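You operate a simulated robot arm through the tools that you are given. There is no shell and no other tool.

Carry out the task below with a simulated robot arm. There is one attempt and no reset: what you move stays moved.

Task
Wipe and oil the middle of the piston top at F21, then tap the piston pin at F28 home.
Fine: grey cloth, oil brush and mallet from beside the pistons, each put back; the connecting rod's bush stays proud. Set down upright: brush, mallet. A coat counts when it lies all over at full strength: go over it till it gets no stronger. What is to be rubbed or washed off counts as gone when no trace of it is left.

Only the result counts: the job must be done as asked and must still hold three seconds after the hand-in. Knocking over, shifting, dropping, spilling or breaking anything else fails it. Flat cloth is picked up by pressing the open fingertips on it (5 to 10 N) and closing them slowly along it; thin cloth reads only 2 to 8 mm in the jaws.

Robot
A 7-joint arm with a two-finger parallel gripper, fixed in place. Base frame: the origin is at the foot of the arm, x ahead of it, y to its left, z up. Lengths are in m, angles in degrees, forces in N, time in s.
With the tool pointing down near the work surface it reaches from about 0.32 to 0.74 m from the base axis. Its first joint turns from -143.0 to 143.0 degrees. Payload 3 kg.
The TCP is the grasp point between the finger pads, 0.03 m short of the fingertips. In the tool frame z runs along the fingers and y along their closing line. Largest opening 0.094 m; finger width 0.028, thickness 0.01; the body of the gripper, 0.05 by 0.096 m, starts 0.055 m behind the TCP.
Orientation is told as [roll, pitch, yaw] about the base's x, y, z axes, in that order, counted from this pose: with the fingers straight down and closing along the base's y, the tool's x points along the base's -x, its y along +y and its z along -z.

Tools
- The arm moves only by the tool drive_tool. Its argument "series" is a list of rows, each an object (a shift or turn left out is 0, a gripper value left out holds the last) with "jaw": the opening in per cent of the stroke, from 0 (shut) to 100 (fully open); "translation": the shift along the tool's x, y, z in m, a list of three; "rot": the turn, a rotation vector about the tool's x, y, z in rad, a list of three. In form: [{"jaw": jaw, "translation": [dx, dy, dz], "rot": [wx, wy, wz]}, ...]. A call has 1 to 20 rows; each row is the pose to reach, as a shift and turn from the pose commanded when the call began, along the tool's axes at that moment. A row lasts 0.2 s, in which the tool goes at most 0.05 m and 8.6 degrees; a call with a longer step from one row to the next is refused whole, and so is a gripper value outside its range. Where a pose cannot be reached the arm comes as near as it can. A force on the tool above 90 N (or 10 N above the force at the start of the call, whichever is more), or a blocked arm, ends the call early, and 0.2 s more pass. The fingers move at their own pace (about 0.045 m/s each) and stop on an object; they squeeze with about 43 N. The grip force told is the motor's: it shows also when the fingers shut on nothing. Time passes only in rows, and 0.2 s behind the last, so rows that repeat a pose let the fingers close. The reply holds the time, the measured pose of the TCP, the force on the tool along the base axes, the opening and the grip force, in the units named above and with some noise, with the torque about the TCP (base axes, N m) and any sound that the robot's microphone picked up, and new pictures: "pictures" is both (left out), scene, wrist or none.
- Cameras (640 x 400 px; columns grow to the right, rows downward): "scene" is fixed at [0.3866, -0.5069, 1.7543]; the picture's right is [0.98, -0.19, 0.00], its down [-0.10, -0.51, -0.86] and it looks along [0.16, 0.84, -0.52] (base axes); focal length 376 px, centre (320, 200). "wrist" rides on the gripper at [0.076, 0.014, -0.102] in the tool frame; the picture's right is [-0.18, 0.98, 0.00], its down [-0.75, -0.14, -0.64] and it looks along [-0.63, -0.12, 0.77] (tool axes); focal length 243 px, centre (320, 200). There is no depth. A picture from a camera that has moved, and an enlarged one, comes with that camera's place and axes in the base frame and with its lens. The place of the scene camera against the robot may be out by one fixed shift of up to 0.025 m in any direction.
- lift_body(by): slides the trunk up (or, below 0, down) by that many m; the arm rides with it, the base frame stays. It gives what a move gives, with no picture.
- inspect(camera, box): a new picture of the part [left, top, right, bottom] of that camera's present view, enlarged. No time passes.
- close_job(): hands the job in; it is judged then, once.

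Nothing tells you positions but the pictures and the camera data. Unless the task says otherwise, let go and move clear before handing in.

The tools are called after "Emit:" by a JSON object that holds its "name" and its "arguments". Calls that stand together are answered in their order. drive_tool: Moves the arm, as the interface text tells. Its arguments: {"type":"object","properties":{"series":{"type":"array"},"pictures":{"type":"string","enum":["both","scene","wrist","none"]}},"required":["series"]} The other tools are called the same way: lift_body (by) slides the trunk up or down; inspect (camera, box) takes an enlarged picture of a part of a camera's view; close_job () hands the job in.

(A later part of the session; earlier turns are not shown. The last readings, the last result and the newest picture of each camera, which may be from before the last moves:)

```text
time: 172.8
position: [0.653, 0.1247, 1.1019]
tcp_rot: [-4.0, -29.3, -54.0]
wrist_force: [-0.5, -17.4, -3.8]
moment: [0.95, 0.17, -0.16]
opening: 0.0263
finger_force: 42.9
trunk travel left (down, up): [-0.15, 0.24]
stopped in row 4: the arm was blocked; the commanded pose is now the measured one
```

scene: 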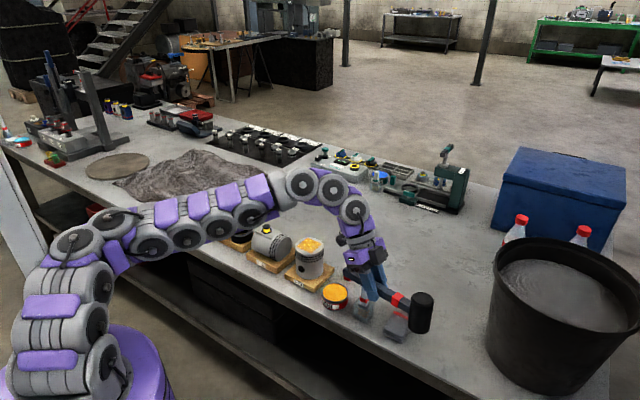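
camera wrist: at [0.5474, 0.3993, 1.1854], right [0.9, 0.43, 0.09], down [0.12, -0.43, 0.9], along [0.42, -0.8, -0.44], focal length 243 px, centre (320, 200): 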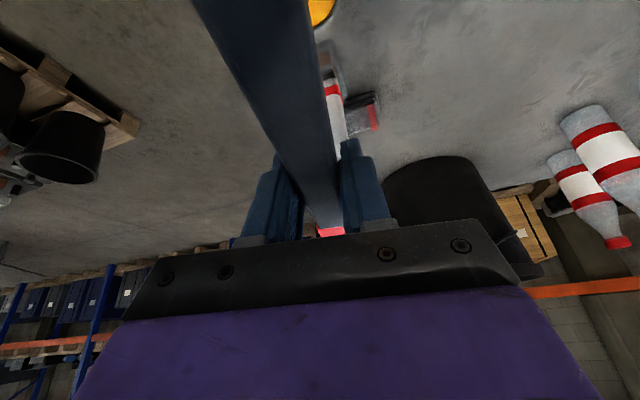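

The arm again swung on its base joint. I need to see the present state before anything else, so I'll hold, then inspect.

Emit:
{"name": "drive_tool", "arguments": {"series": [{"jaw": 0}, {"jaw": 0}], "pictures": "both"}}

Emit:
{"name": "inspect", "arguments": {"camera": "scene", "box": [300, 210, 460, 360]}}

Emit:
{"name": "inspect", "arguments": {"camera": "scene", "box": [0, 150, 320, 400]}}

```text
time: 173.1
position: [0.6537, 0.1342, 1.1013]
tcp_rot: [-3.7, -28.1, -53.7]
wrist_force: [27.2, 10.1, -25.6]
moment: [-0.35, 1.01, 0.71]
opening: 0.0261
finger_force: 42.6
trunk travel left (down, up): [-0.15, 0.24]
stopped in row 1: the arm was blocked; the commanded pose is now the measured one
camera wrist: at [0.6031, 0.2394, 1.1547], right [0.9, 0.43, 0.03], down [0.13, -0.35, 0.93], along [0.41, -0.83, -0.37], focal length 243 px, centre (320, 200)
```

scene: 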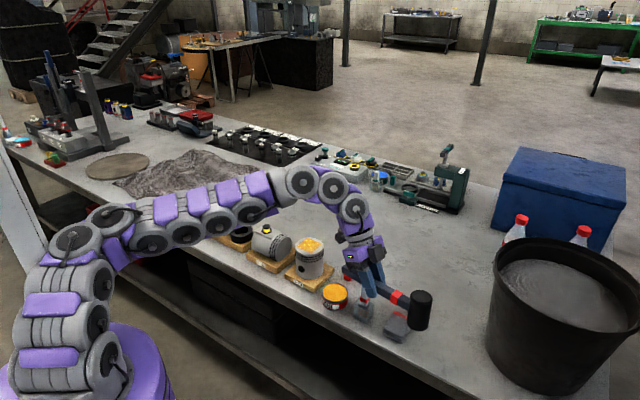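
wrist: 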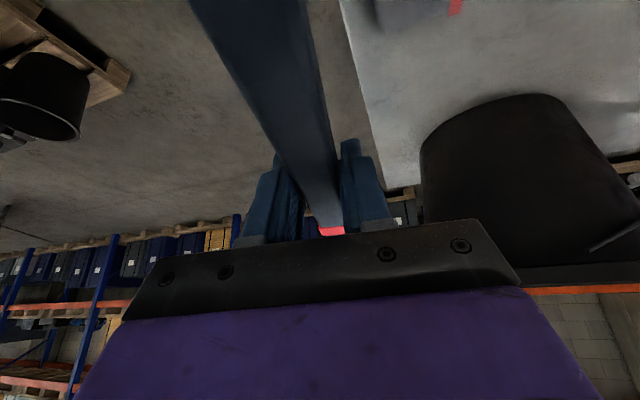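

```text
2.67 times, centred on (380, 285) of scene
camera zoom: at [0.3866, -0.5069, 1.7543], right [0.98, -0.19, 0.0], down [-0.1, -0.51, -0.86], along [0.16, 0.84, -0.52], focal length 1003 px, centre (160, -27)
```

zoom: 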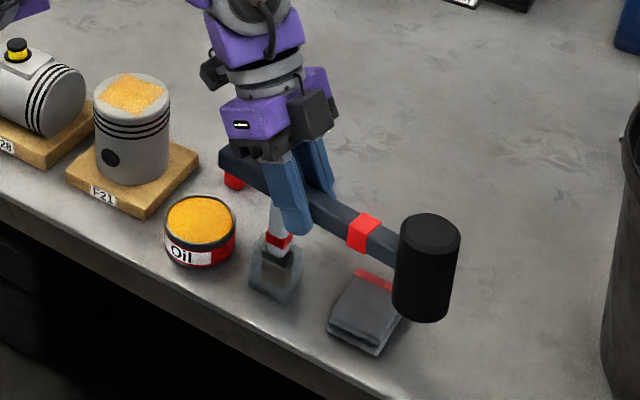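

```text
1.60 times, centred on (160, 275) of scene
camera zoom: at [0.3866, -0.5069, 1.7543], right [0.98, -0.19, 0.0], down [-0.1, -0.51, -0.86], along [0.16, 0.84, -0.52], focal length 602 px, centre (576, 80)
```

zoom: 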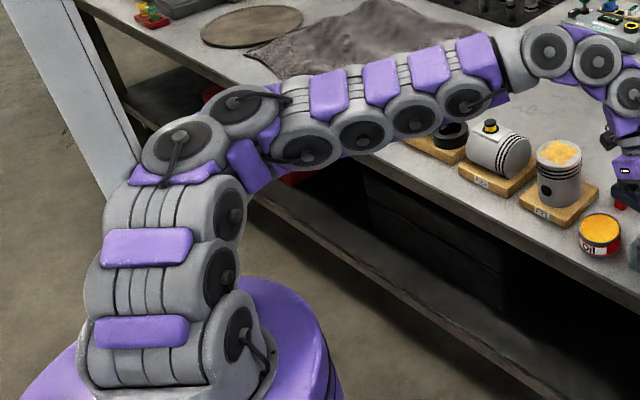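

Emit:
{"name": "drive_tool", "arguments": {"series": [{"jaw": 0}, {"jaw": 0}, {"jaw": 0}], "pictures": "scene"}}

```text
time: 173.9
position: [0.6528, 0.1369, 1.1027]
tcp_rot: [-3.4, -27.8, -53.5]
wrist_force: [0.7, 0.6, -4.2]
moment: [0.24, 0.19, 0.02]
opening: 0.0261
finger_force: 43.1
trunk travel left (down, up): [-0.15, 0.24]
```

scene: 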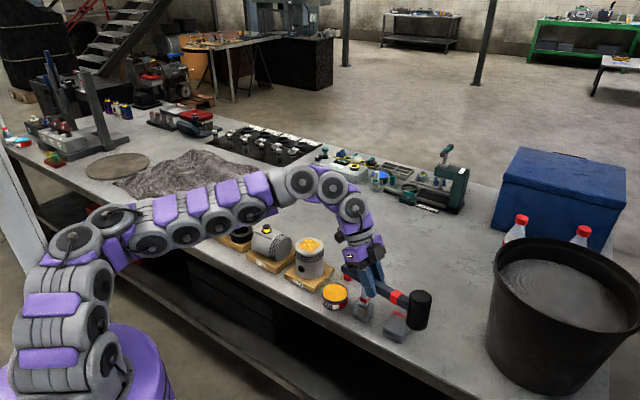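

Now steady with only the mallet's weight on the tool, so nothing is in contact. I'll raise slightly first, then bring the tool upright in small steps, since turning was trouble-free that way before.

Emit:
{"name": "drive_tool", "arguments": {"series": [{"jaw": 0, "translation": [-0.007, -0.0008, -0.0132]}, {"jaw": 0, "translation": [-0.014, -0.0016, -0.0265]}, {"jaw": 0, "translation": [-0.0233, -0.0026, -0.0441]}, {"jaw": 0, "translation": [-0.0233, -0.0026, -0.0441]}], "pictures": "none"}}

```text
time: 174.9
position: [0.6496, 0.1451, 1.1508]
tcp_rot: [-3.8, -28.0, -52.6]
wrist_force: [-1.0, 0.5, -4.4]
moment: [0.27, 0.17, -0.03]
opening: 0.0266
finger_force: 42.7
trunk travel left (down, up): [-0.15, 0.24]
```

Emit:
{"name": "drive_tool", "arguments": {"series": [{"jaw": 0}, {"jaw": 0}, {"jaw": 0}, {"jaw": 0}, {"jaw": 0}], "pictures": "wrist"}}

```text
time: 176.1
position: [0.65, 0.1444, 1.1527]
tcp_rot: [-3.7, -28.0, -52.7]
wrist_force: [0.0, 0.9, -3.7]
moment: [0.24, 0.18, 0.0]
opening: 0.0261
finger_force: 42.9
trunk travel left (down, up): [-0.15, 0.24]
camera wrist: at [0.5982, 0.2472, 1.2049], right [0.9, 0.44, 0.03], down [0.14, -0.35, 0.93], along [0.42, -0.83, -0.37], focal length 243 px, centre (320, 200)
```

wrist: 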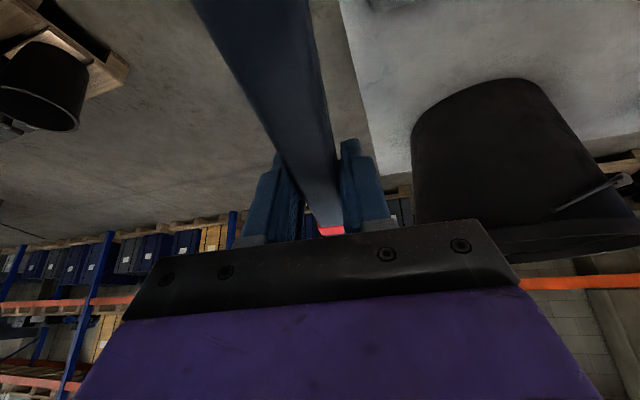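

Steady. Now a small test: reduce the pitch by 9° and see whether the arm follows faithfully.

Emit:
{"name": "drive_tool", "arguments": {"series": [{"jaw": 0, "rot": [0, 0.05, 0]}, {"jaw": 0, "rot": [0, 0.1, 0]}, {"jaw": 0, "rot": [0, 0.16, 0]}, {"jaw": 0, "rot": [0, 0.16, 0]}], "pictures": "none"}}

```text
time: 177.1
position: [0.6496, 0.1432, 1.1523]
tcp_rot: [-3.4, -18.8, -53.3]
wrist_force: [-0.1, 0.2, -4.0]
moment: [0.24, 0.19, -0.03]
opening: 0.0265
finger_force: 43.0
trunk travel left (down, up): [-0.15, 0.24]
```

It followed cleanly. I'll bring the tool fully upright; the mallet head droops, but there is ample height.

Emit:
{"name": "drive_tool", "arguments": {"series": [{"jaw": 0, "rot": [-0.015, 0.082, 0]}, {"jaw": 0, "rot": [-0.03, 0.164, 0]}, {"jaw": 0, "rot": [-0.045, 0.246, 0]}, {"jaw": 0, "rot": [-0.059, 0.328, 0]}, {"jaw": 0, "rot": [-0.059, 0.328, 0]}], "pictures": "scene"}}

Emit:
{"name": "inspect", "arguments": {"camera": "scene", "box": [300, 180, 460, 340]}}

```text
time: 178.3
position: [0.652, 0.1448, 1.1515]
tcp_rot: [0.1, 0.0, -53.7]
wrist_force: [0.1, 1.2, -4.5]
moment: [0.19, 0.15, 0.04]
opening: 0.0263
finger_force: 43.1
trunk travel left (down, up): [-0.15, 0.24]
```

scene: 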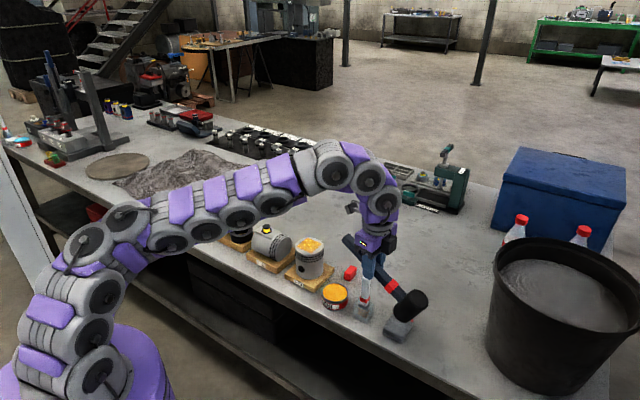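

```text
2.50 times, centred on (380, 260) of scene
camera zoom: at [0.3866, -0.5069, 1.7543], right [0.98, -0.19, 0.0], down [-0.1, -0.51, -0.86], along [0.16, 0.84, -0.52], focal length 940 px, centre (170, 50)
```

zoom: 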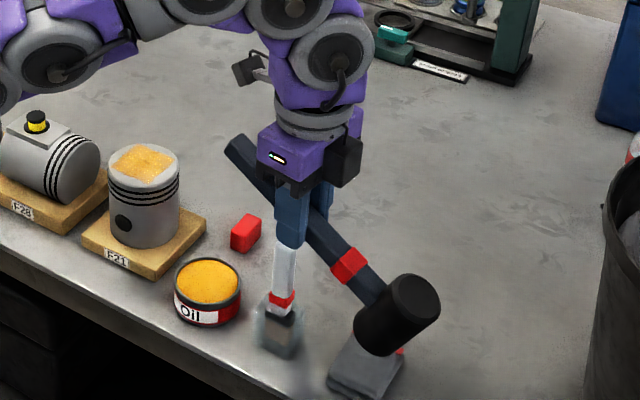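

Upright and steady at yaw −54°. Now I'll turn the tool towards its natural yaw in a first half.

Emit:
{"name": "drive_tool", "arguments": {"series": [{"jaw": 0, "rot": [0, 0, -0.1]}, {"jaw": 0, "rot": [0, 0, -0.2]}, {"jaw": 0, "rot": [0, 0, -0.3]}, {"jaw": 0, "rot": [0, 0, -0.4]}, {"jaw": 0, "rot": [0, 0, -0.5]}, {"jaw": 0, "rot": [0, 0, -0.6]}, {"jaw": 0, "rot": [0, 0, -0.6]}], "pictures": "none"}}

```text
time: 179.9
position: [0.6498, 0.1432, 1.1531]
tcp_rot: [0.1, -0.1, -19.4]
wrist_force: [-0.5, 0.6, -3.4]
moment: [0.09, 0.21, 0.01]
opening: 0.0262
finger_force: 43.1
trunk travel left (down, up): [-0.15, 0.24]
```

Following well. Finishing the turn to about yaw 12°, then I'll pitch the tool outward so the mallet is level again.

Emit:
{"name": "drive_tool", "arguments": {"series": [{"jaw": 0, "rot": [0, 0, -0.11]}, {"jaw": 0, "rot": [0, 0, -0.22]}, {"jaw": 0, "rot": [0, 0, -0.33]}, {"jaw": 0, "rot": [0, 0, -0.44]}, {"jaw": 0, "rot": [0, 0, -0.55]}, {"jaw": 0, "rot": [0, 0, -0.55]}], "pictures": "none"}}

Emit:
{"name": "drive_tool", "arguments": {"series": [{"jaw": 0, "rot": [0, -0.11, 0]}, {"jaw": 0, "rot": [0, -0.22, 0]}, {"jaw": 0, "rot": [0, -0.33, 0]}, {"jaw": 0, "rot": [0, -0.436, 0]}, {"jaw": 0, "rot": [0, -0.436, 0]}], "pictures": "both"}}

Emit:
{"name": "inspect", "arguments": {"camera": "scene", "box": [300, 160, 460, 320]}}

```text
time: 181.3
position: [0.6516, 0.1428, 1.1514]
tcp_rot: [0.0, -0.1, 12.0]
wrist_force: [-0.8, 0.3, -3.2]
moment: [-0.08, 0.25, 0.03]
opening: 0.026
finger_force: 42.8
trunk travel left (down, up): [-0.15, 0.24]
```

```text
time: 182.5
position: [0.6509, 0.1442, 1.1521]
tcp_rot: [-0.1, -25.0, 12.0]
wrist_force: [-0.3, 0.1, -4.5]
moment: [-0.06, 0.29, -0.02]
opening: 0.026
finger_force: 42.9
trunk travel left (down, up): [-0.15, 0.24]
camera wrist: at [0.5381, 0.1331, 1.2115], right [-0.04, 1.0, 0.08], down [0.43, -0.05, 0.9], along [0.9, 0.07, -0.43], focal length 243 px, centre (320, 200)
```

scene: 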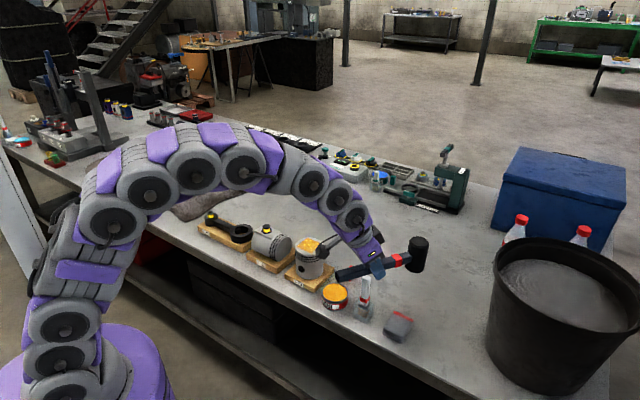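
wrist: 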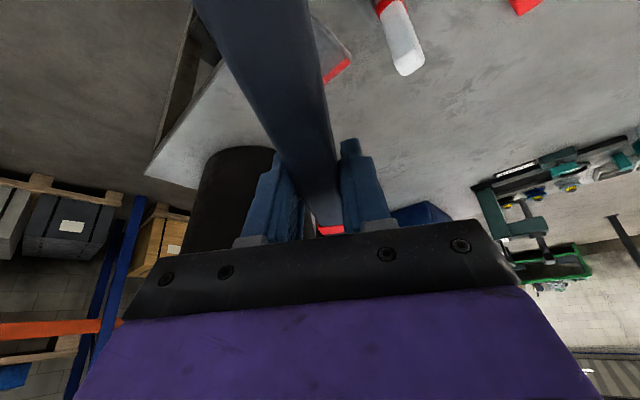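

```text
2.50 times, centred on (380, 240) of scene
camera zoom: at [0.3866, -0.5069, 1.7543], right [0.98, -0.19, 0.0], down [-0.1, -0.51, -0.86], along [0.16, 0.84, -0.52], focal length 940 px, centre (170, 100)
```

zoom: 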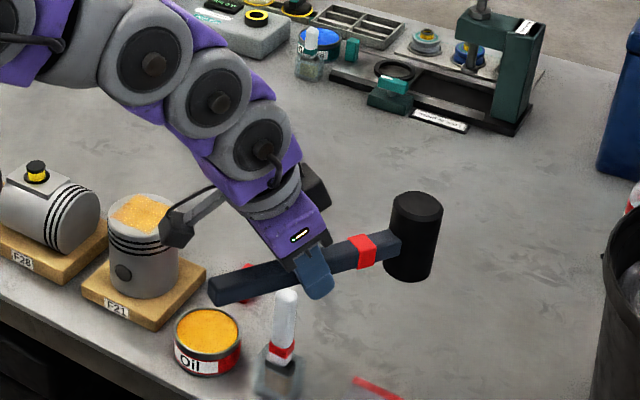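

The mallet is level again, pointing radially outward, and the arm is in its natural elbow-up posture. I'll draw in and swing round in an arc towards F28, first part.

Emit:
{"name": "drive_tool", "arguments": {"series": [{"jaw": 0, "translation": [0.0292, -0.0003, -0.0137]}, {"jaw": 0, "translation": [0.0584, -0.0006, -0.0273]}, {"jaw": 0, "translation": [0.0876, -0.0009, -0.0409]}, {"jaw": 0, "translation": [0.089, 0.019, -0.0415], "rot": [-0.011, 0, -0.0237]}, {"jaw": 0, "translation": [0.0905, 0.0388, -0.0422], "rot": [-0.0221, 0, -0.0475]}, {"jaw": 0, "translation": [0.0919, 0.0587, -0.0429], "rot": [-0.0332, 0, -0.0712]}, {"jaw": 0, "translation": [0.0933, 0.0785, -0.0435], "rot": [-0.0443, 0, -0.0949]}, {"jaw": 0, "translation": [0.0985, 0.1044, -0.046], "rot": [-0.064, 0, -0.137]}, {"jaw": 0, "translation": [0.1036, 0.1303, -0.0484], "rot": [-0.0836, 0, -0.1792]}, {"jaw": 0, "translation": [0.1088, 0.1562, -0.0508], "rot": [-0.1033, 0, -0.2214]}, {"jaw": 0, "translation": [0.1088, 0.1562, -0.0508], "rot": [-0.1033, 0, -0.2214]}], "pictures": "scene"}}

```text
time: 184.9
position: [0.5004, 0.2745, 1.1532]
tcp_rot: [0.0, -25.1, 26.0]
wrist_force: [-0.4, -0.9, -4.9]
moment: [-0.14, 0.31, -0.01]
opening: 0.0265
finger_force: 43.4
trunk travel left (down, up): [-0.15, 0.24]
```

scene: 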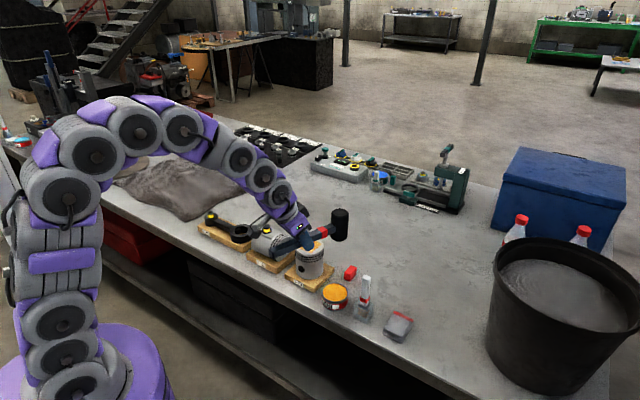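

Tracking is now accurate. Second part of the arc, to stand behind the F28 pin.

Emit:
{"name": "drive_tool", "arguments": {"series": [{"jaw": 0, "translation": [0.0029, 0.0255, -0.0014], "rot": [-0.0197, 0, -0.0422]}, {"jaw": 0, "translation": [0.0058, 0.051, -0.0027], "rot": [-0.0393, 0, -0.0843]}, {"jaw": 0, "translation": [0.0087, 0.0765, -0.0041], "rot": [-0.059, 0, -0.1265]}, {"jaw": 0, "translation": [0.0147, 0.1022, -0.0069], "rot": [-0.0787, 0, -0.1687]}, {"jaw": 0, "translation": [0.0208, 0.1279, -0.0097], "rot": [-0.0983, 0, -0.2109]}, {"jaw": 0, "translation": [0.0268, 0.1536, -0.0125], "rot": [-0.118, 0, -0.2531]}, {"jaw": 0, "translation": [0.0381, 0.1825, -0.0178], "rot": [-0.1377, 0, -0.2953]}, {"jaw": 0, "translation": [0.0493, 0.2113, -0.023], "rot": [-0.1573, 0, -0.3375]}, {"jaw": 0, "translation": [0.0606, 0.2402, -0.0283], "rot": [-0.177, 0, -0.3797]}, {"jaw": 0, "translation": [0.0606, 0.2402, -0.0283], "rot": [-0.177, 0, -0.3797]}], "pictures": "both"}}

Emit:
{"name": "inspect", "arguments": {"camera": "scene", "box": [200, 160, 340, 280]}}

Emit:
{"name": "inspect", "arguments": {"camera": "wrist", "box": [160, 0, 560, 230]}}

```text
time: 187.1
position: [0.3317, 0.4582, 1.1507]
tcp_rot: [0.0, -25.1, 50.1]
wrist_force: [0.8, 0.3, -4.1]
moment: [-0.19, 0.23, 0.03]
opening: 0.0263
finger_force: 43.5
trunk travel left (down, up): [-0.15, 0.24]
camera wrist: at [0.2504, 0.3804, 1.2107], right [-0.65, 0.76, 0.08], down [0.37, 0.22, 0.9], along [0.67, 0.61, -0.43], focal length 243 px, centre (320, 200)
```

scene: 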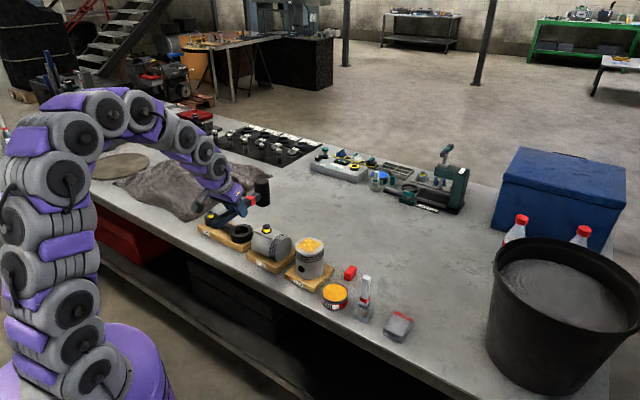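
wrist: 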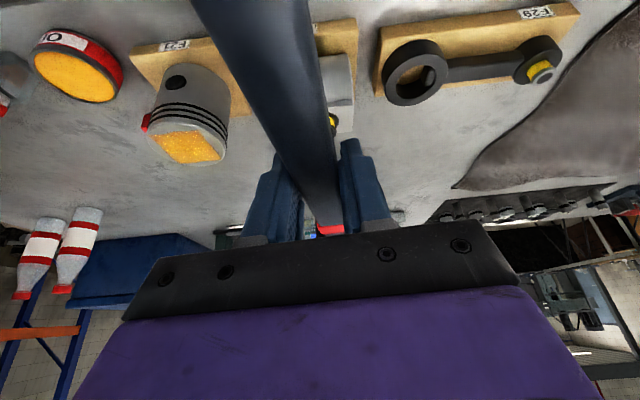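

```text
3.33 times, centred on (270, 220) of scene
camera zoom: at [0.3866, -0.5069, 1.7543], right [0.98, -0.19, 0.0], down [-0.1, -0.51, -0.86], along [0.16, 0.84, -0.52], focal length 1253 px, centre (487, 133)
```

zoom: 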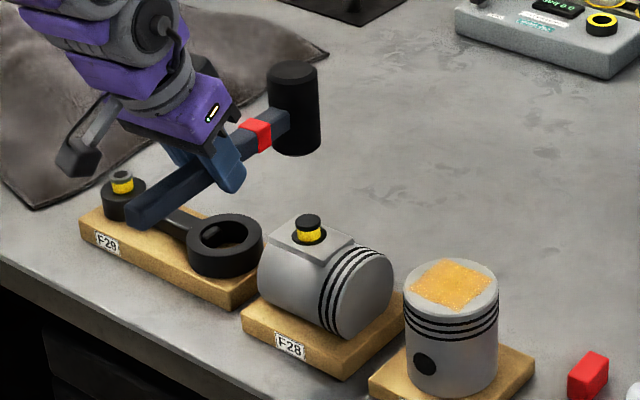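

```text
1.60 times, centred on (360, 115) of wrist
camera zoom: at [0.2504, 0.3804, 1.2107], right [-0.65, 0.76, 0.08], down [0.37, 0.22, 0.9], along [0.67, 0.61, -0.43], focal length 388 px, centre (256, 336)
```

zoom: 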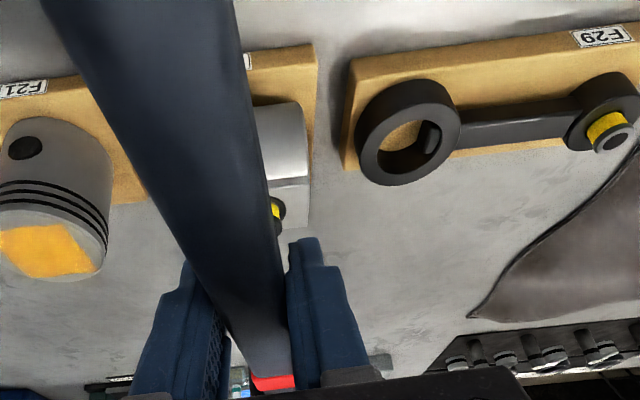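

The mallet head is within a few millimetres of plumb over the F28 pin. I'll nudge it 6 mm outward and descend to just above the pin.

Emit:
{"name": "drive_tool", "arguments": {"series": [{"jaw": 0, "translation": [-0.0058, 0, 0.0027]}, {"jaw": 0, "translation": [0.0037, 0, 0.0231]}, {"jaw": 0, "translation": [0.0132, 0, 0.0435]}, {"jaw": 0, "translation": [0.0227, 0, 0.0639]}, {"jaw": 0, "translation": [0.0301, 0, 0.0798]}, {"jaw": 0, "translation": [0.0301, 0, 0.0798]}], "pictures": "both"}}

Emit:
{"name": "inspect", "arguments": {"camera": "scene", "box": [210, 180, 320, 280]}}

Emit:
{"name": "inspect", "arguments": {"camera": "wrist", "box": [160, 0, 560, 230]}}

```text
time: 188.5
position: [0.3394, 0.4632, 1.0652]
tcp_rot: [-0.2, -25.2, 50.0]
wrist_force: [-0.2, -0.2, -4.8]
moment: [-0.25, 0.24, 0.0]
opening: 0.0263
finger_force: 42.8
trunk travel left (down, up): [-0.15, 0.24]
camera wrist: at [0.2587, 0.3847, 1.1264], right [-0.65, 0.76, 0.08], down [0.37, 0.22, 0.9], along [0.67, 0.61, -0.43], focal length 243 px, centre (320, 200)
```

scene: 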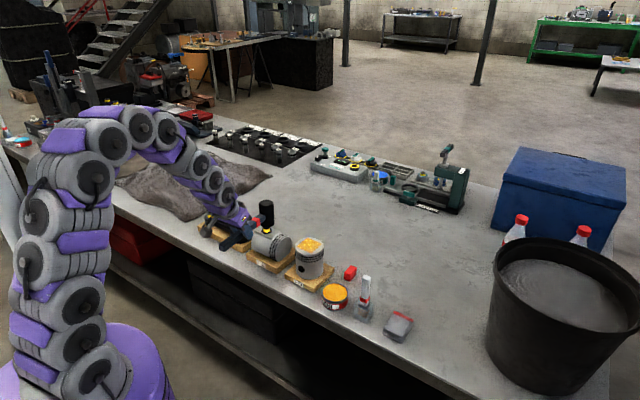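
wrist: 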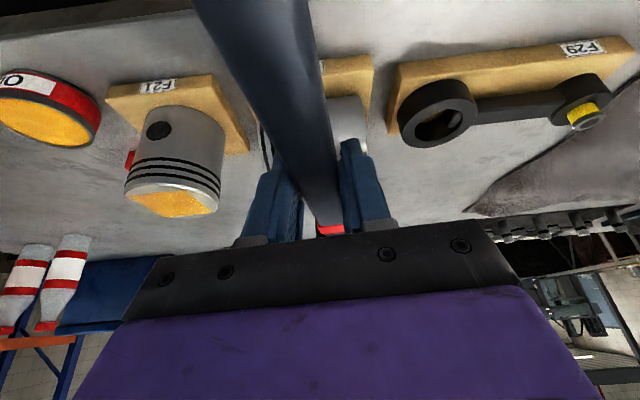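

```text
4.00 times, centred on (265, 230) of scene
camera zoom: at [0.3866, -0.5069, 1.7543], right [0.98, -0.19, 0.0], down [-0.1, -0.51, -0.86], along [0.16, 0.84, -0.52], focal length 1504 px, centre (540, 80)
```

zoom: 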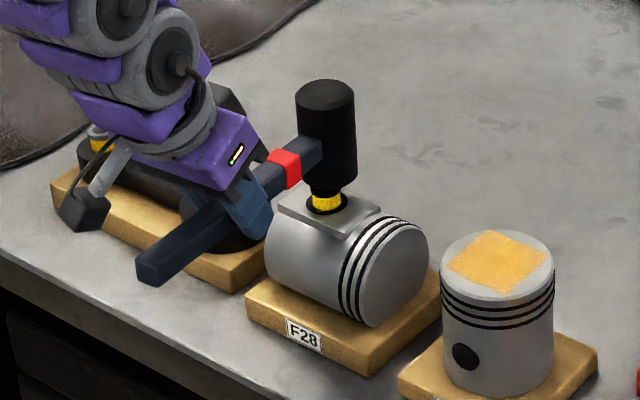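

```text
1.60 times, centred on (360, 115) of wrist
camera zoom: at [0.2587, 0.3847, 1.1264], right [-0.65, 0.76, 0.08], down [0.37, 0.22, 0.9], along [0.67, 0.61, -0.43], focal length 388 px, centre (256, 336)
```

zoom: 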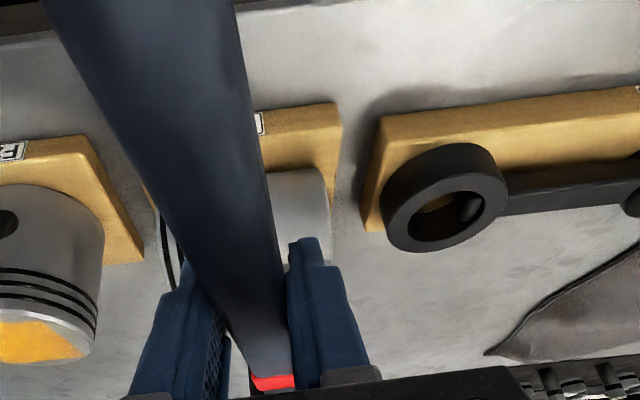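

The head is right over the pin cap. Descending in small steps to feel the contact.

Emit:
{"name": "drive_tool", "arguments": {"series": [{"jaw": 0, "translation": [0.0017, 0, 0.0036]}, {"jaw": 0, "translation": [0.0034, 0, 0.0073]}, {"jaw": 0, "translation": [0.0034, 0, 0.0073]}], "pictures": "none"}}

```text
time: 189.3
position: [0.3388, 0.4635, 1.0611]
tcp_rot: [0.0, -25.2, 50.1]
wrist_force: [0.8, 2.3, 8.4]
moment: [1.07, -0.97, 0.06]
opening: 0.0261
finger_force: 43.5
trunk travel left (down, up): [-0.15, 0.24]
```

Contact: about 13 N on the pin and the grip holds well. I'll press a little further to see if the pin gives.

Emit:
{"name": "drive_tool", "arguments": {"series": [{"jaw": 0, "translation": [0.0017, 0, 0.0036]}, {"jaw": 0, "translation": [0.0017, 0, 0.0036]}], "pictures": "none"}}

```text
time: 189.9
position: [0.3384, 0.4635, 1.057]
tcp_rot: [0.0, -25.2, 50.2]
wrist_force: [-0.7, -2.6, 12.3]
moment: [1.08, -0.94, -0.19]
opening: 0.0262
finger_force: 42.6
trunk travel left (down, up): [-0.15, 0.24]
```

Emit:
{"name": "inspect", "arguments": {"camera": "scene", "box": [230, 180, 310, 260]}}

Emit:
{"name": "drive_tool", "arguments": {"series": [{"jaw": 0, "translation": [0.0017, 0, 0.0036]}, {"jaw": 0, "translation": [0.0034, 0, 0.0073]}, {"jaw": 0, "translation": [0.0034, 0, 0.0073]}], "pictures": "scene"}}

Emit:
{"name": "inspect", "arguments": {"camera": "scene", "box": [230, 180, 310, 260]}}

```text
5.00 times, centred on (270, 220) of scene
camera zoom: at [0.3866, -0.5069, 1.7543], right [0.98, -0.19, 0.0], down [-0.1, -0.51, -0.86], along [0.16, 0.84, -0.52], focal length 1880 px, centre (570, 100)
```

zoom: 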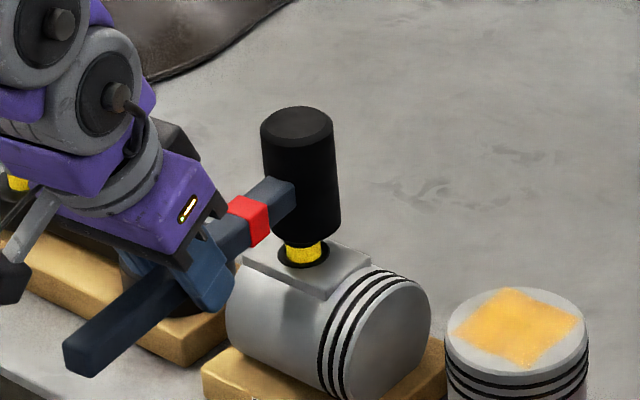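

```text
time: 190.7
position: [0.3353, 0.4601, 1.0475]
tcp_rot: [-0.1, -25.1, 50.1]
wrist_force: [-6.0, -8.6, 13.1]
moment: [0.85, -0.71, -0.09]
opening: 0.026
finger_force: 43.2
trunk travel left (down, up): [-0.15, 0.24]
```

scene: 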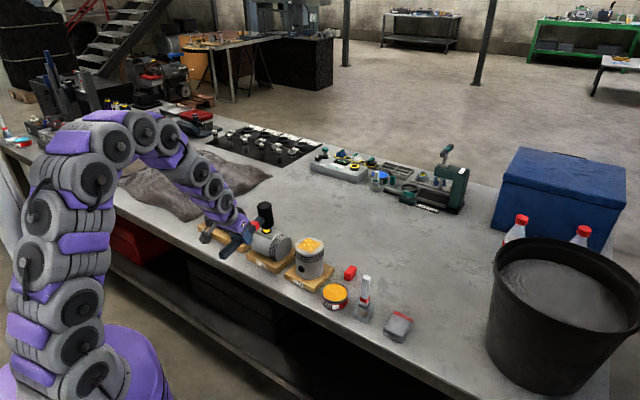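

```text
5.00 times, centred on (270, 220) of scene
camera zoom: at [0.3866, -0.5069, 1.7543], right [0.98, -0.19, 0.0], down [-0.1, -0.51, -0.86], along [0.16, 0.84, -0.52], focal length 1880 px, centre (570, 100)
```

zoom: 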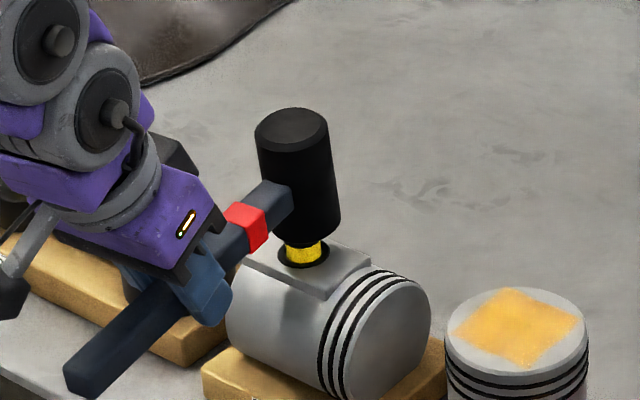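

Static pressing only tips the mallet in the grip at about 17 N and the pin hasn't moved, so it wants real taps. I'll back off and level the mallet, then strike with speed.

Emit:
{"name": "drive_tool", "arguments": {"series": [{"jaw": 0, "translation": [-0.0085, 0, -0.0181]}, {"jaw": 0, "translation": [-0.0169, 0, -0.0363], "rot": [0, 0.045, 0]}, {"jaw": 0, "translation": [-0.0254, 0, -0.0544], "rot": [0, 0.09, 0]}, {"jaw": 0, "translation": [-0.0254, 0, -0.0544], "rot": [0, 0.09, 0]}], "pictures": "scene"}}

Emit:
{"name": "inspect", "arguments": {"camera": "scene", "box": [220, 160, 320, 260]}}

```text
time: 191.7
position: [0.3379, 0.4635, 1.1058]
tcp_rot: [0.0, -19.9, 50.1]
wrist_force: [0.2, -0.2, -4.3]
moment: [-0.19, 0.18, 0.02]
opening: 0.0262
finger_force: 42.9
trunk travel left (down, up): [-0.15, 0.24]
```

scene: 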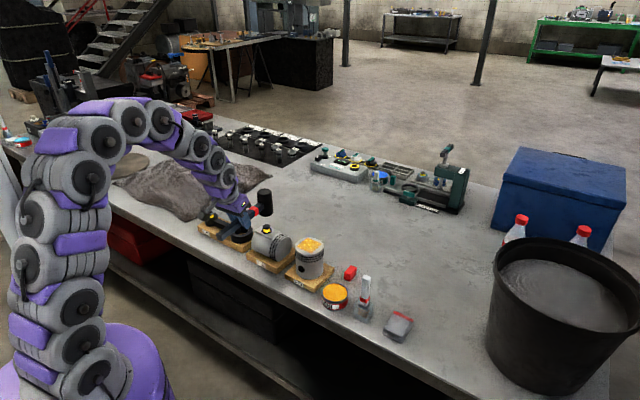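

```text
4.00 times, centred on (270, 210) of scene
camera zoom: at [0.3866, -0.5069, 1.7543], right [0.98, -0.19, 0.0], down [-0.1, -0.51, -0.86], along [0.16, 0.84, -0.52], focal length 1504 px, centre (520, 160)
```

zoom: 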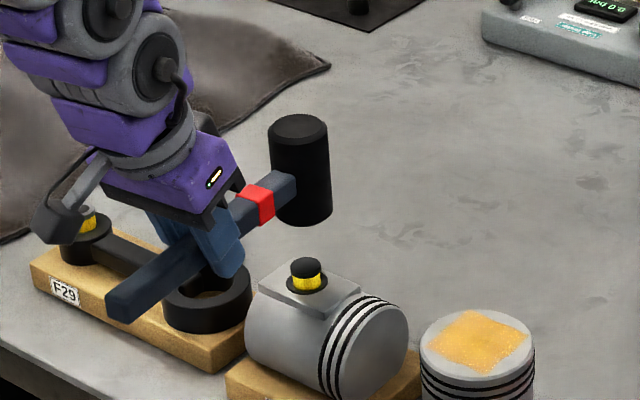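

The mallet is level and plumb over the pin again. A first quick tap: down 5 cm in one stroke and straight back up.

Emit:
{"name": "drive_tool", "arguments": {"series": [{"jaw": 0, "translation": [0.017, 0, 0.0468]}, {"jaw": 0, "translation": [0.0, 0, 0.0]}, {"jaw": 0, "translation": [0.0, 0, 0.0]}], "pictures": "scene"}}

Emit:
{"name": "inspect", "arguments": {"camera": "scene", "box": [220, 160, 320, 260]}}

```text
time: 192.5
position: [0.3419, 0.4595, 1.109]
tcp_rot: [0.1, -19.9, 49.9]
wrist_force: [-0.1, 0.4, -3.9]
moment: [-0.27, 0.23, 0.04]
opening: 0.0261
finger_force: 43.3
trunk travel left (down, up): [-0.15, 0.24]
```

scene: 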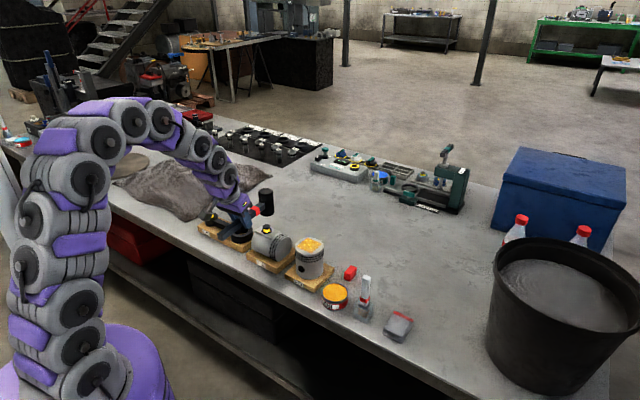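

```text
4.00 times, centred on (270, 210) of scene
camera zoom: at [0.3866, -0.5069, 1.7543], right [0.98, -0.19, 0.0], down [-0.1, -0.51, -0.86], along [0.16, 0.84, -0.52], focal length 1504 px, centre (520, 160)
```

zoom: 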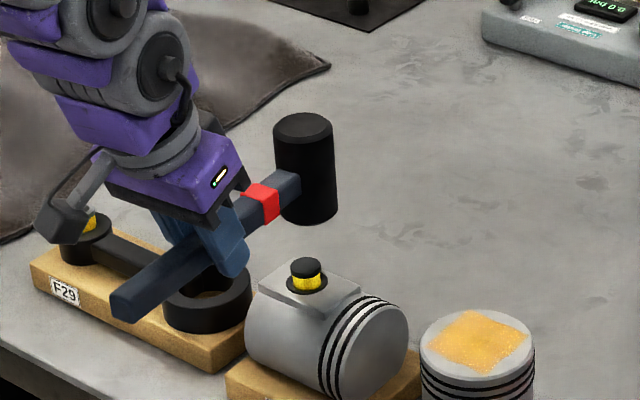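

No movement and no sound; the stroke was likely cut short before landing. A fuller stroke from higher, going slightly past contact, then back up.

Emit:
{"name": "drive_tool", "arguments": {"series": [{"jaw": 0, "translation": [-0.0157, 0, -0.0433]}, {"jaw": 0, "translation": [-0.0157, 0, -0.0433]}, {"jaw": 0, "translation": [0.0, 0, 0.0]}, {"jaw": 0, "translation": [0.0168, 0, 0.0465]}, {"jaw": 0, "translation": [0.0211, 0, 0.0583]}, {"jaw": 0, "translation": [0.0068, 0, 0.0188]}, {"jaw": 0, "translation": [0.0, 0, 0.0]}], "pictures": "scene"}}

Emit:
{"name": "inspect", "arguments": {"camera": "scene", "box": [220, 160, 320, 260]}}

```text
time: 194.1
position: [0.3392, 0.4614, 1.1056]
tcp_rot: [0.0, -19.8, 50.0]
wrist_force: [-0.2, -0.4, -4.3]
moment: [-0.24, 0.25, -0.02]
opening: 0.0262
finger_force: 42.5
trunk travel left (down, up): [-0.15, 0.24]
```

scene: 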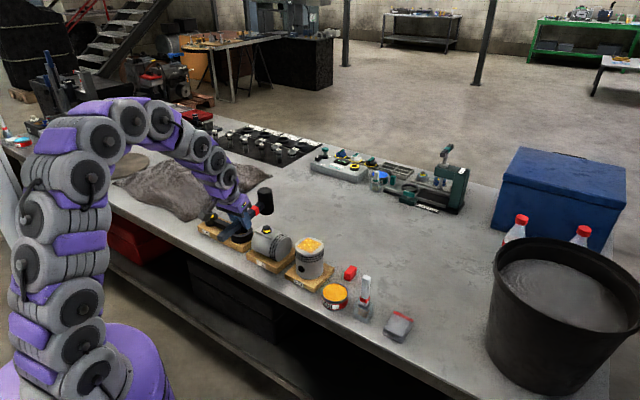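

```text
4.00 times, centred on (270, 210) of scene
camera zoom: at [0.3866, -0.5069, 1.7543], right [0.98, -0.19, 0.0], down [-0.1, -0.51, -0.86], along [0.16, 0.84, -0.52], focal length 1504 px, centre (520, 160)
```

zoom: 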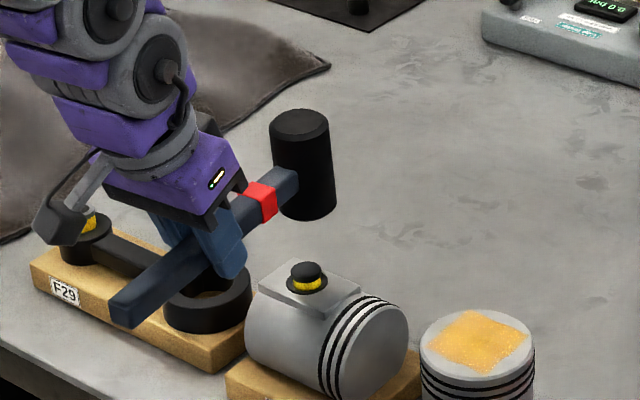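

The pin went down by about a third. The head tipped back some 3–4°, so I'll level it again and strike once more.

Emit:
{"name": "drive_tool", "arguments": {"series": [{"jaw": 0, "translation": [-0.0157, 0, -0.0433], "rot": [0, 0.055, 0]}, {"jaw": 0, "translation": [-0.0157, 0, -0.0433], "rot": [0, 0.055, 0]}, {"jaw": 0, "translation": [-0.0157, 0, -0.0433], "rot": [0, 0.055, 0]}, {"jaw": 0, "translation": [0.0, 0, 0.0], "rot": [0, 0.055, 0]}, {"jaw": 0, "translation": [0.0168, 0, 0.0465], "rot": [0, 0.055, 0]}, {"jaw": 0, "translation": [0.0218, 0, 0.0602], "rot": [0, 0.055, 0]}, {"jaw": 0, "translation": [0.0068, 0, 0.0188], "rot": [0, 0.055, 0]}, {"jaw": 0, "translation": [0.0, 0, 0.0], "rot": [0, 0.055, 0]}], "pictures": "scene"}}

Emit:
{"name": "inspect", "arguments": {"camera": "scene", "box": [220, 160, 320, 260]}}

```text
time: 195.9
position: [0.3371, 0.4643, 1.1045]
tcp_rot: [-0.1, -16.7, 50.1]
wrist_force: [-0.1, -0.1, -4.0]
moment: [-0.19, 0.21, -0.01]
opening: 0.0264
finger_force: 43.1
trunk travel left (down, up): [-0.15, 0.24]
```

scene: 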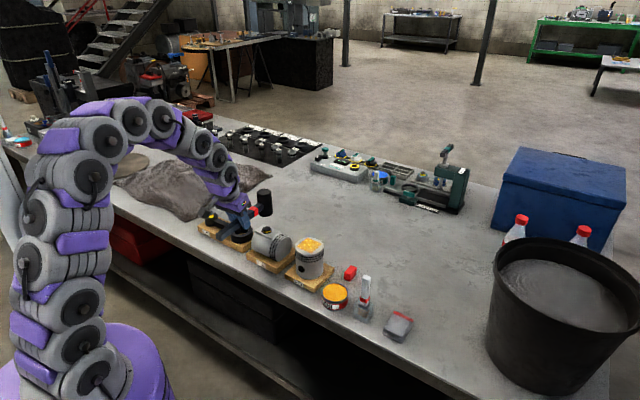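

```text
4.00 times, centred on (270, 210) of scene
camera zoom: at [0.3866, -0.5069, 1.7543], right [0.98, -0.19, 0.0], down [-0.1, -0.51, -0.86], along [0.16, 0.84, -0.52], focal length 1504 px, centre (520, 160)
```

zoom: 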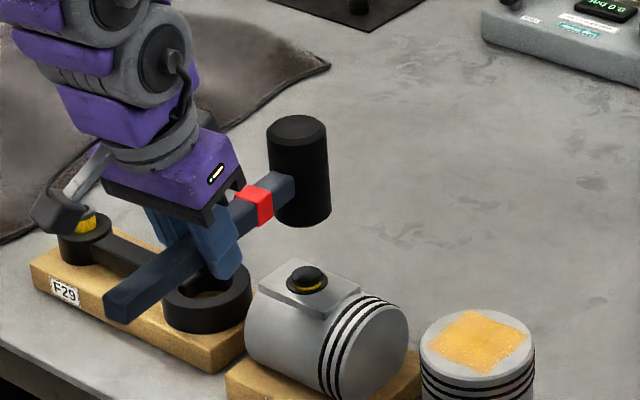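

Only a sliver of yellow shows now and the mallet is level. One more tap.

Emit:
{"name": "drive_tool", "arguments": {"series": [{"jaw": 0, "translation": [-0.0132, 0, -0.0441]}, {"jaw": 0, "translation": [-0.0132, 0, -0.0441]}, {"jaw": 0, "translation": [0.0, 0, 0.0]}, {"jaw": 0, "translation": [0.0143, 0, 0.0475]}, {"jaw": 0, "translation": [0.0192, 0, 0.064]}, {"jaw": 0, "translation": [0.0058, 0, 0.0192]}, {"jaw": 0, "translation": [0.0, 0, 0.0]}], "pictures": "scene"}}

Emit:
{"name": "inspect", "arguments": {"camera": "scene", "box": [220, 160, 320, 260]}}

Emit:
{"name": "inspect", "arguments": {"camera": "scene", "box": [250, 210, 300, 250]}}

```text
time: 197.5
position: [0.3373, 0.461, 1.1064]
tcp_rot: [0.0, -16.5, 49.9]
wrist_force: [1.0, -0.3, -4.8]
moment: [-0.21, 0.2, -0.03]
opening: 0.0259
finger_force: 43.1
trunk travel left (down, up): [-0.15, 0.24]
```

scene: 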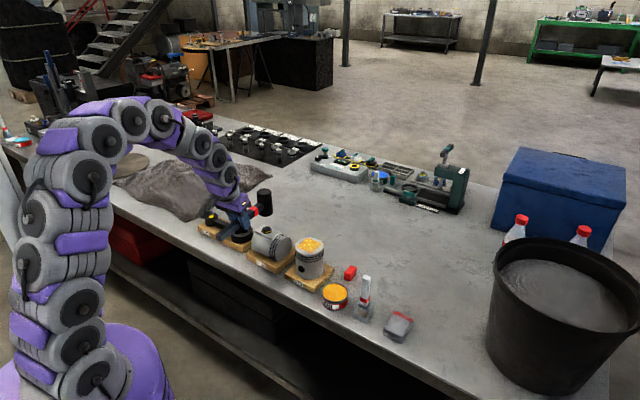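

```text
4.00 times, centred on (270, 210) of scene
camera zoom: at [0.3866, -0.5069, 1.7543], right [0.98, -0.19, 0.0], down [-0.1, -0.51, -0.86], along [0.16, 0.84, -0.52], focal length 1504 px, centre (520, 160)
```

zoom: 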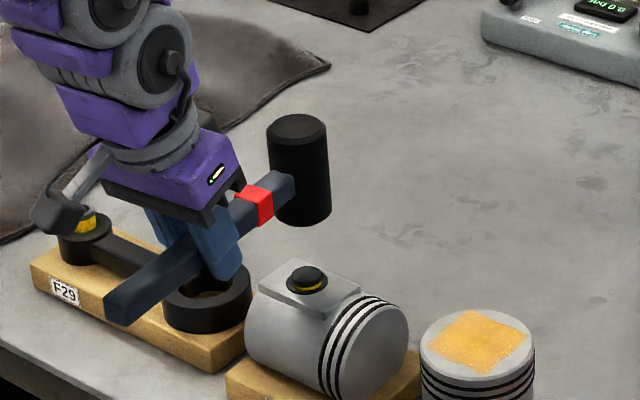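

```text
10.00 times, centred on (275, 230) of scene
camera zoom: at [0.3866, -0.5069, 1.7543], right [0.98, -0.19, 0.0], down [-0.1, -0.51, -0.86], along [0.16, 0.84, -0.52], focal length 3760 px, centre (770, -100)
```

zoom: 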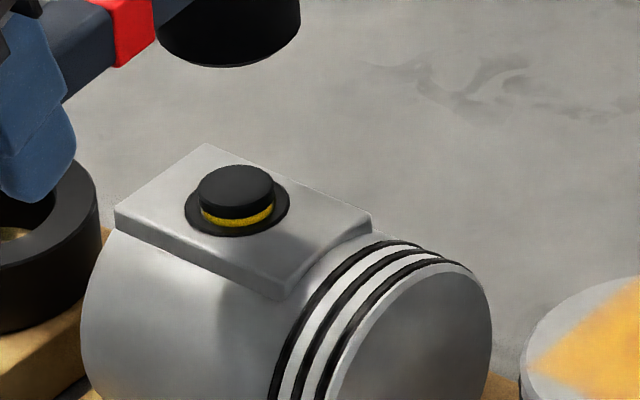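

A thin band of yellow still shows and the last stroke fell short. I'll strike a little deeper, with a moment at the bottom.

Emit:
{"name": "drive_tool", "arguments": {"series": [{"jaw": 0, "translation": [-0.0132, 0, -0.0441]}, {"jaw": 0, "translation": [-0.0132, 0, -0.0441]}, {"jaw": 0, "translation": [0.0, 0, 0.0]}, {"jaw": 0, "translation": [0.0143, 0, 0.0475]}, {"jaw": 0, "translation": [0.0209, 0, 0.0696]}, {"jaw": 0, "translation": [0.0209, 0, 0.0696]}, {"jaw": 0, "translation": [0.0086, 0, 0.0288]}, {"jaw": 0, "translation": [0.0, 0, 0.0]}], "pictures": "scene"}}

Emit:
{"name": "inspect", "arguments": {"camera": "scene", "box": [220, 160, 320, 260]}}

Emit:
{"name": "inspect", "arguments": {"camera": "scene", "box": [250, 210, 300, 250]}}

```text
time: 199.3
position: [0.3384, 0.4617, 1.1038]
tcp_rot: [0.1, -16.6, 50.0]
wrist_force: [-0.4, 0.6, -3.3]
moment: [-0.29, 0.21, 0.02]
opening: 0.0263
finger_force: 42.4
trunk travel left (down, up): [-0.15, 0.24]
```

scene: 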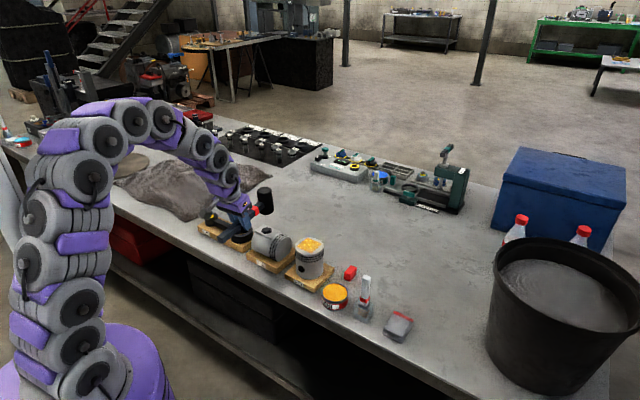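

```text
4.00 times, centred on (270, 210) of scene
camera zoom: at [0.3866, -0.5069, 1.7543], right [0.98, -0.19, 0.0], down [-0.1, -0.51, -0.86], along [0.16, 0.84, -0.52], focal length 1504 px, centre (520, 160)
```

zoom: 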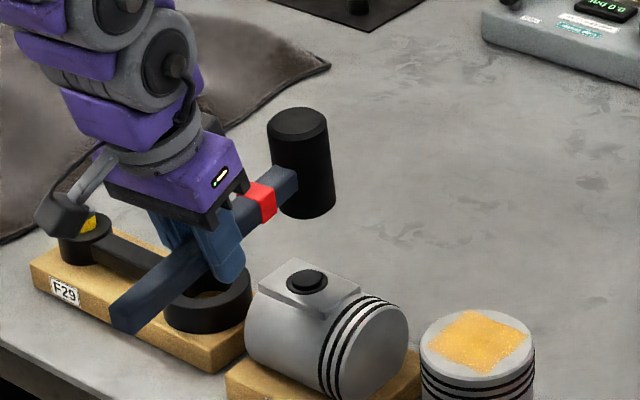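

```text
10.00 times, centred on (275, 230) of scene
camera zoom: at [0.3866, -0.5069, 1.7543], right [0.98, -0.19, 0.0], down [-0.1, -0.51, -0.86], along [0.16, 0.84, -0.52], focal length 3760 px, centre (770, -100)
```

zoom: 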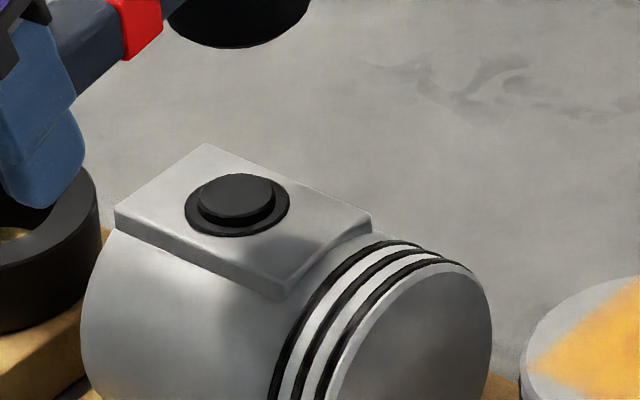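

The yellow is gone and the cap sits down on its collar. I'll level the mallet and give one more tap of the same depth to be sure it is fully home.

Emit:
{"name": "drive_tool", "arguments": {"series": [{"jaw": 0, "translation": [-0.0132, 0, -0.0441], "rot": [0, 0.065, 0]}, {"jaw": 0, "translation": [-0.0132, 0, -0.0441], "rot": [0, 0.065, 0]}, {"jaw": 0, "translation": [-0.0132, 0, -0.0441], "rot": [0, 0.065, 0]}, {"jaw": 0, "translation": [0.0, 0, 0.0], "rot": [0, 0.065, 0]}, {"jaw": 0, "translation": [0.0143, 0, 0.0475], "rot": [0, 0.065, 0]}, {"jaw": 0, "translation": [0.0209, 0, 0.0696], "rot": [0, 0.065, 0]}, {"jaw": 0, "translation": [0.0209, 0, 0.0696], "rot": [0, 0.065, 0]}, {"jaw": 0, "translation": [0.0086, 0, 0.0288], "rot": [0, 0.065, 0]}, {"jaw": 0, "translation": [0.0, 0, 0.0], "rot": [0, 0.065, 0]}], "pictures": "scene"}}

Emit:
{"name": "inspect", "arguments": {"camera": "scene", "box": [220, 160, 320, 260]}}

Emit:
{"name": "inspect", "arguments": {"camera": "scene", "box": [250, 210, 300, 250]}}

```text
time: 201.3
position: [0.3355, 0.461, 1.1095]
tcp_rot: [-0.1, -13.1, 50.0]
wrist_force: [0.2, -0.6, -4.7]
moment: [-0.26, 0.2, -0.02]
opening: 0.0261
finger_force: 42.9
trunk travel left (down, up): [-0.15, 0.24]
```

scene: 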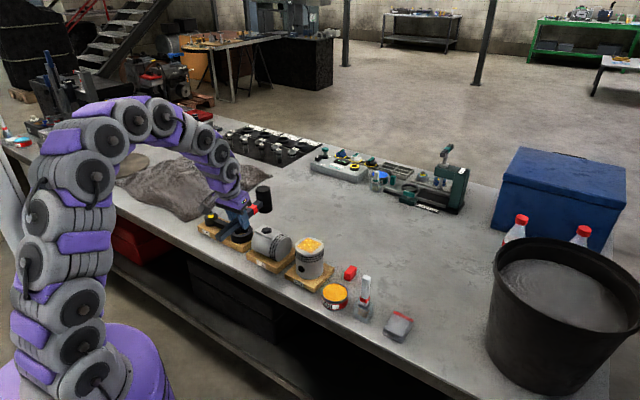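

```text
4.00 times, centred on (270, 210) of scene
camera zoom: at [0.3866, -0.5069, 1.7543], right [0.98, -0.19, 0.0], down [-0.1, -0.51, -0.86], along [0.16, 0.84, -0.52], focal length 1504 px, centre (520, 160)
```

zoom: 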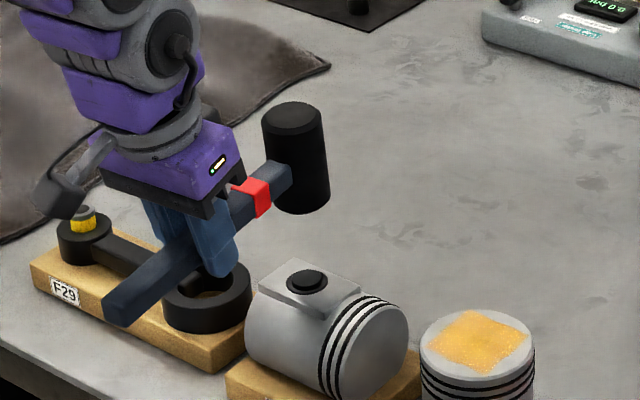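

```text
10.00 times, centred on (275, 230) of scene
camera zoom: at [0.3866, -0.5069, 1.7543], right [0.98, -0.19, 0.0], down [-0.1, -0.51, -0.86], along [0.16, 0.84, -0.52], focal length 3760 px, centre (770, -100)
```

zoom: 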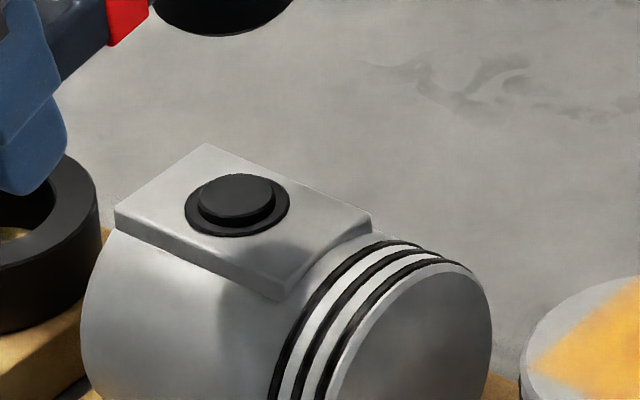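

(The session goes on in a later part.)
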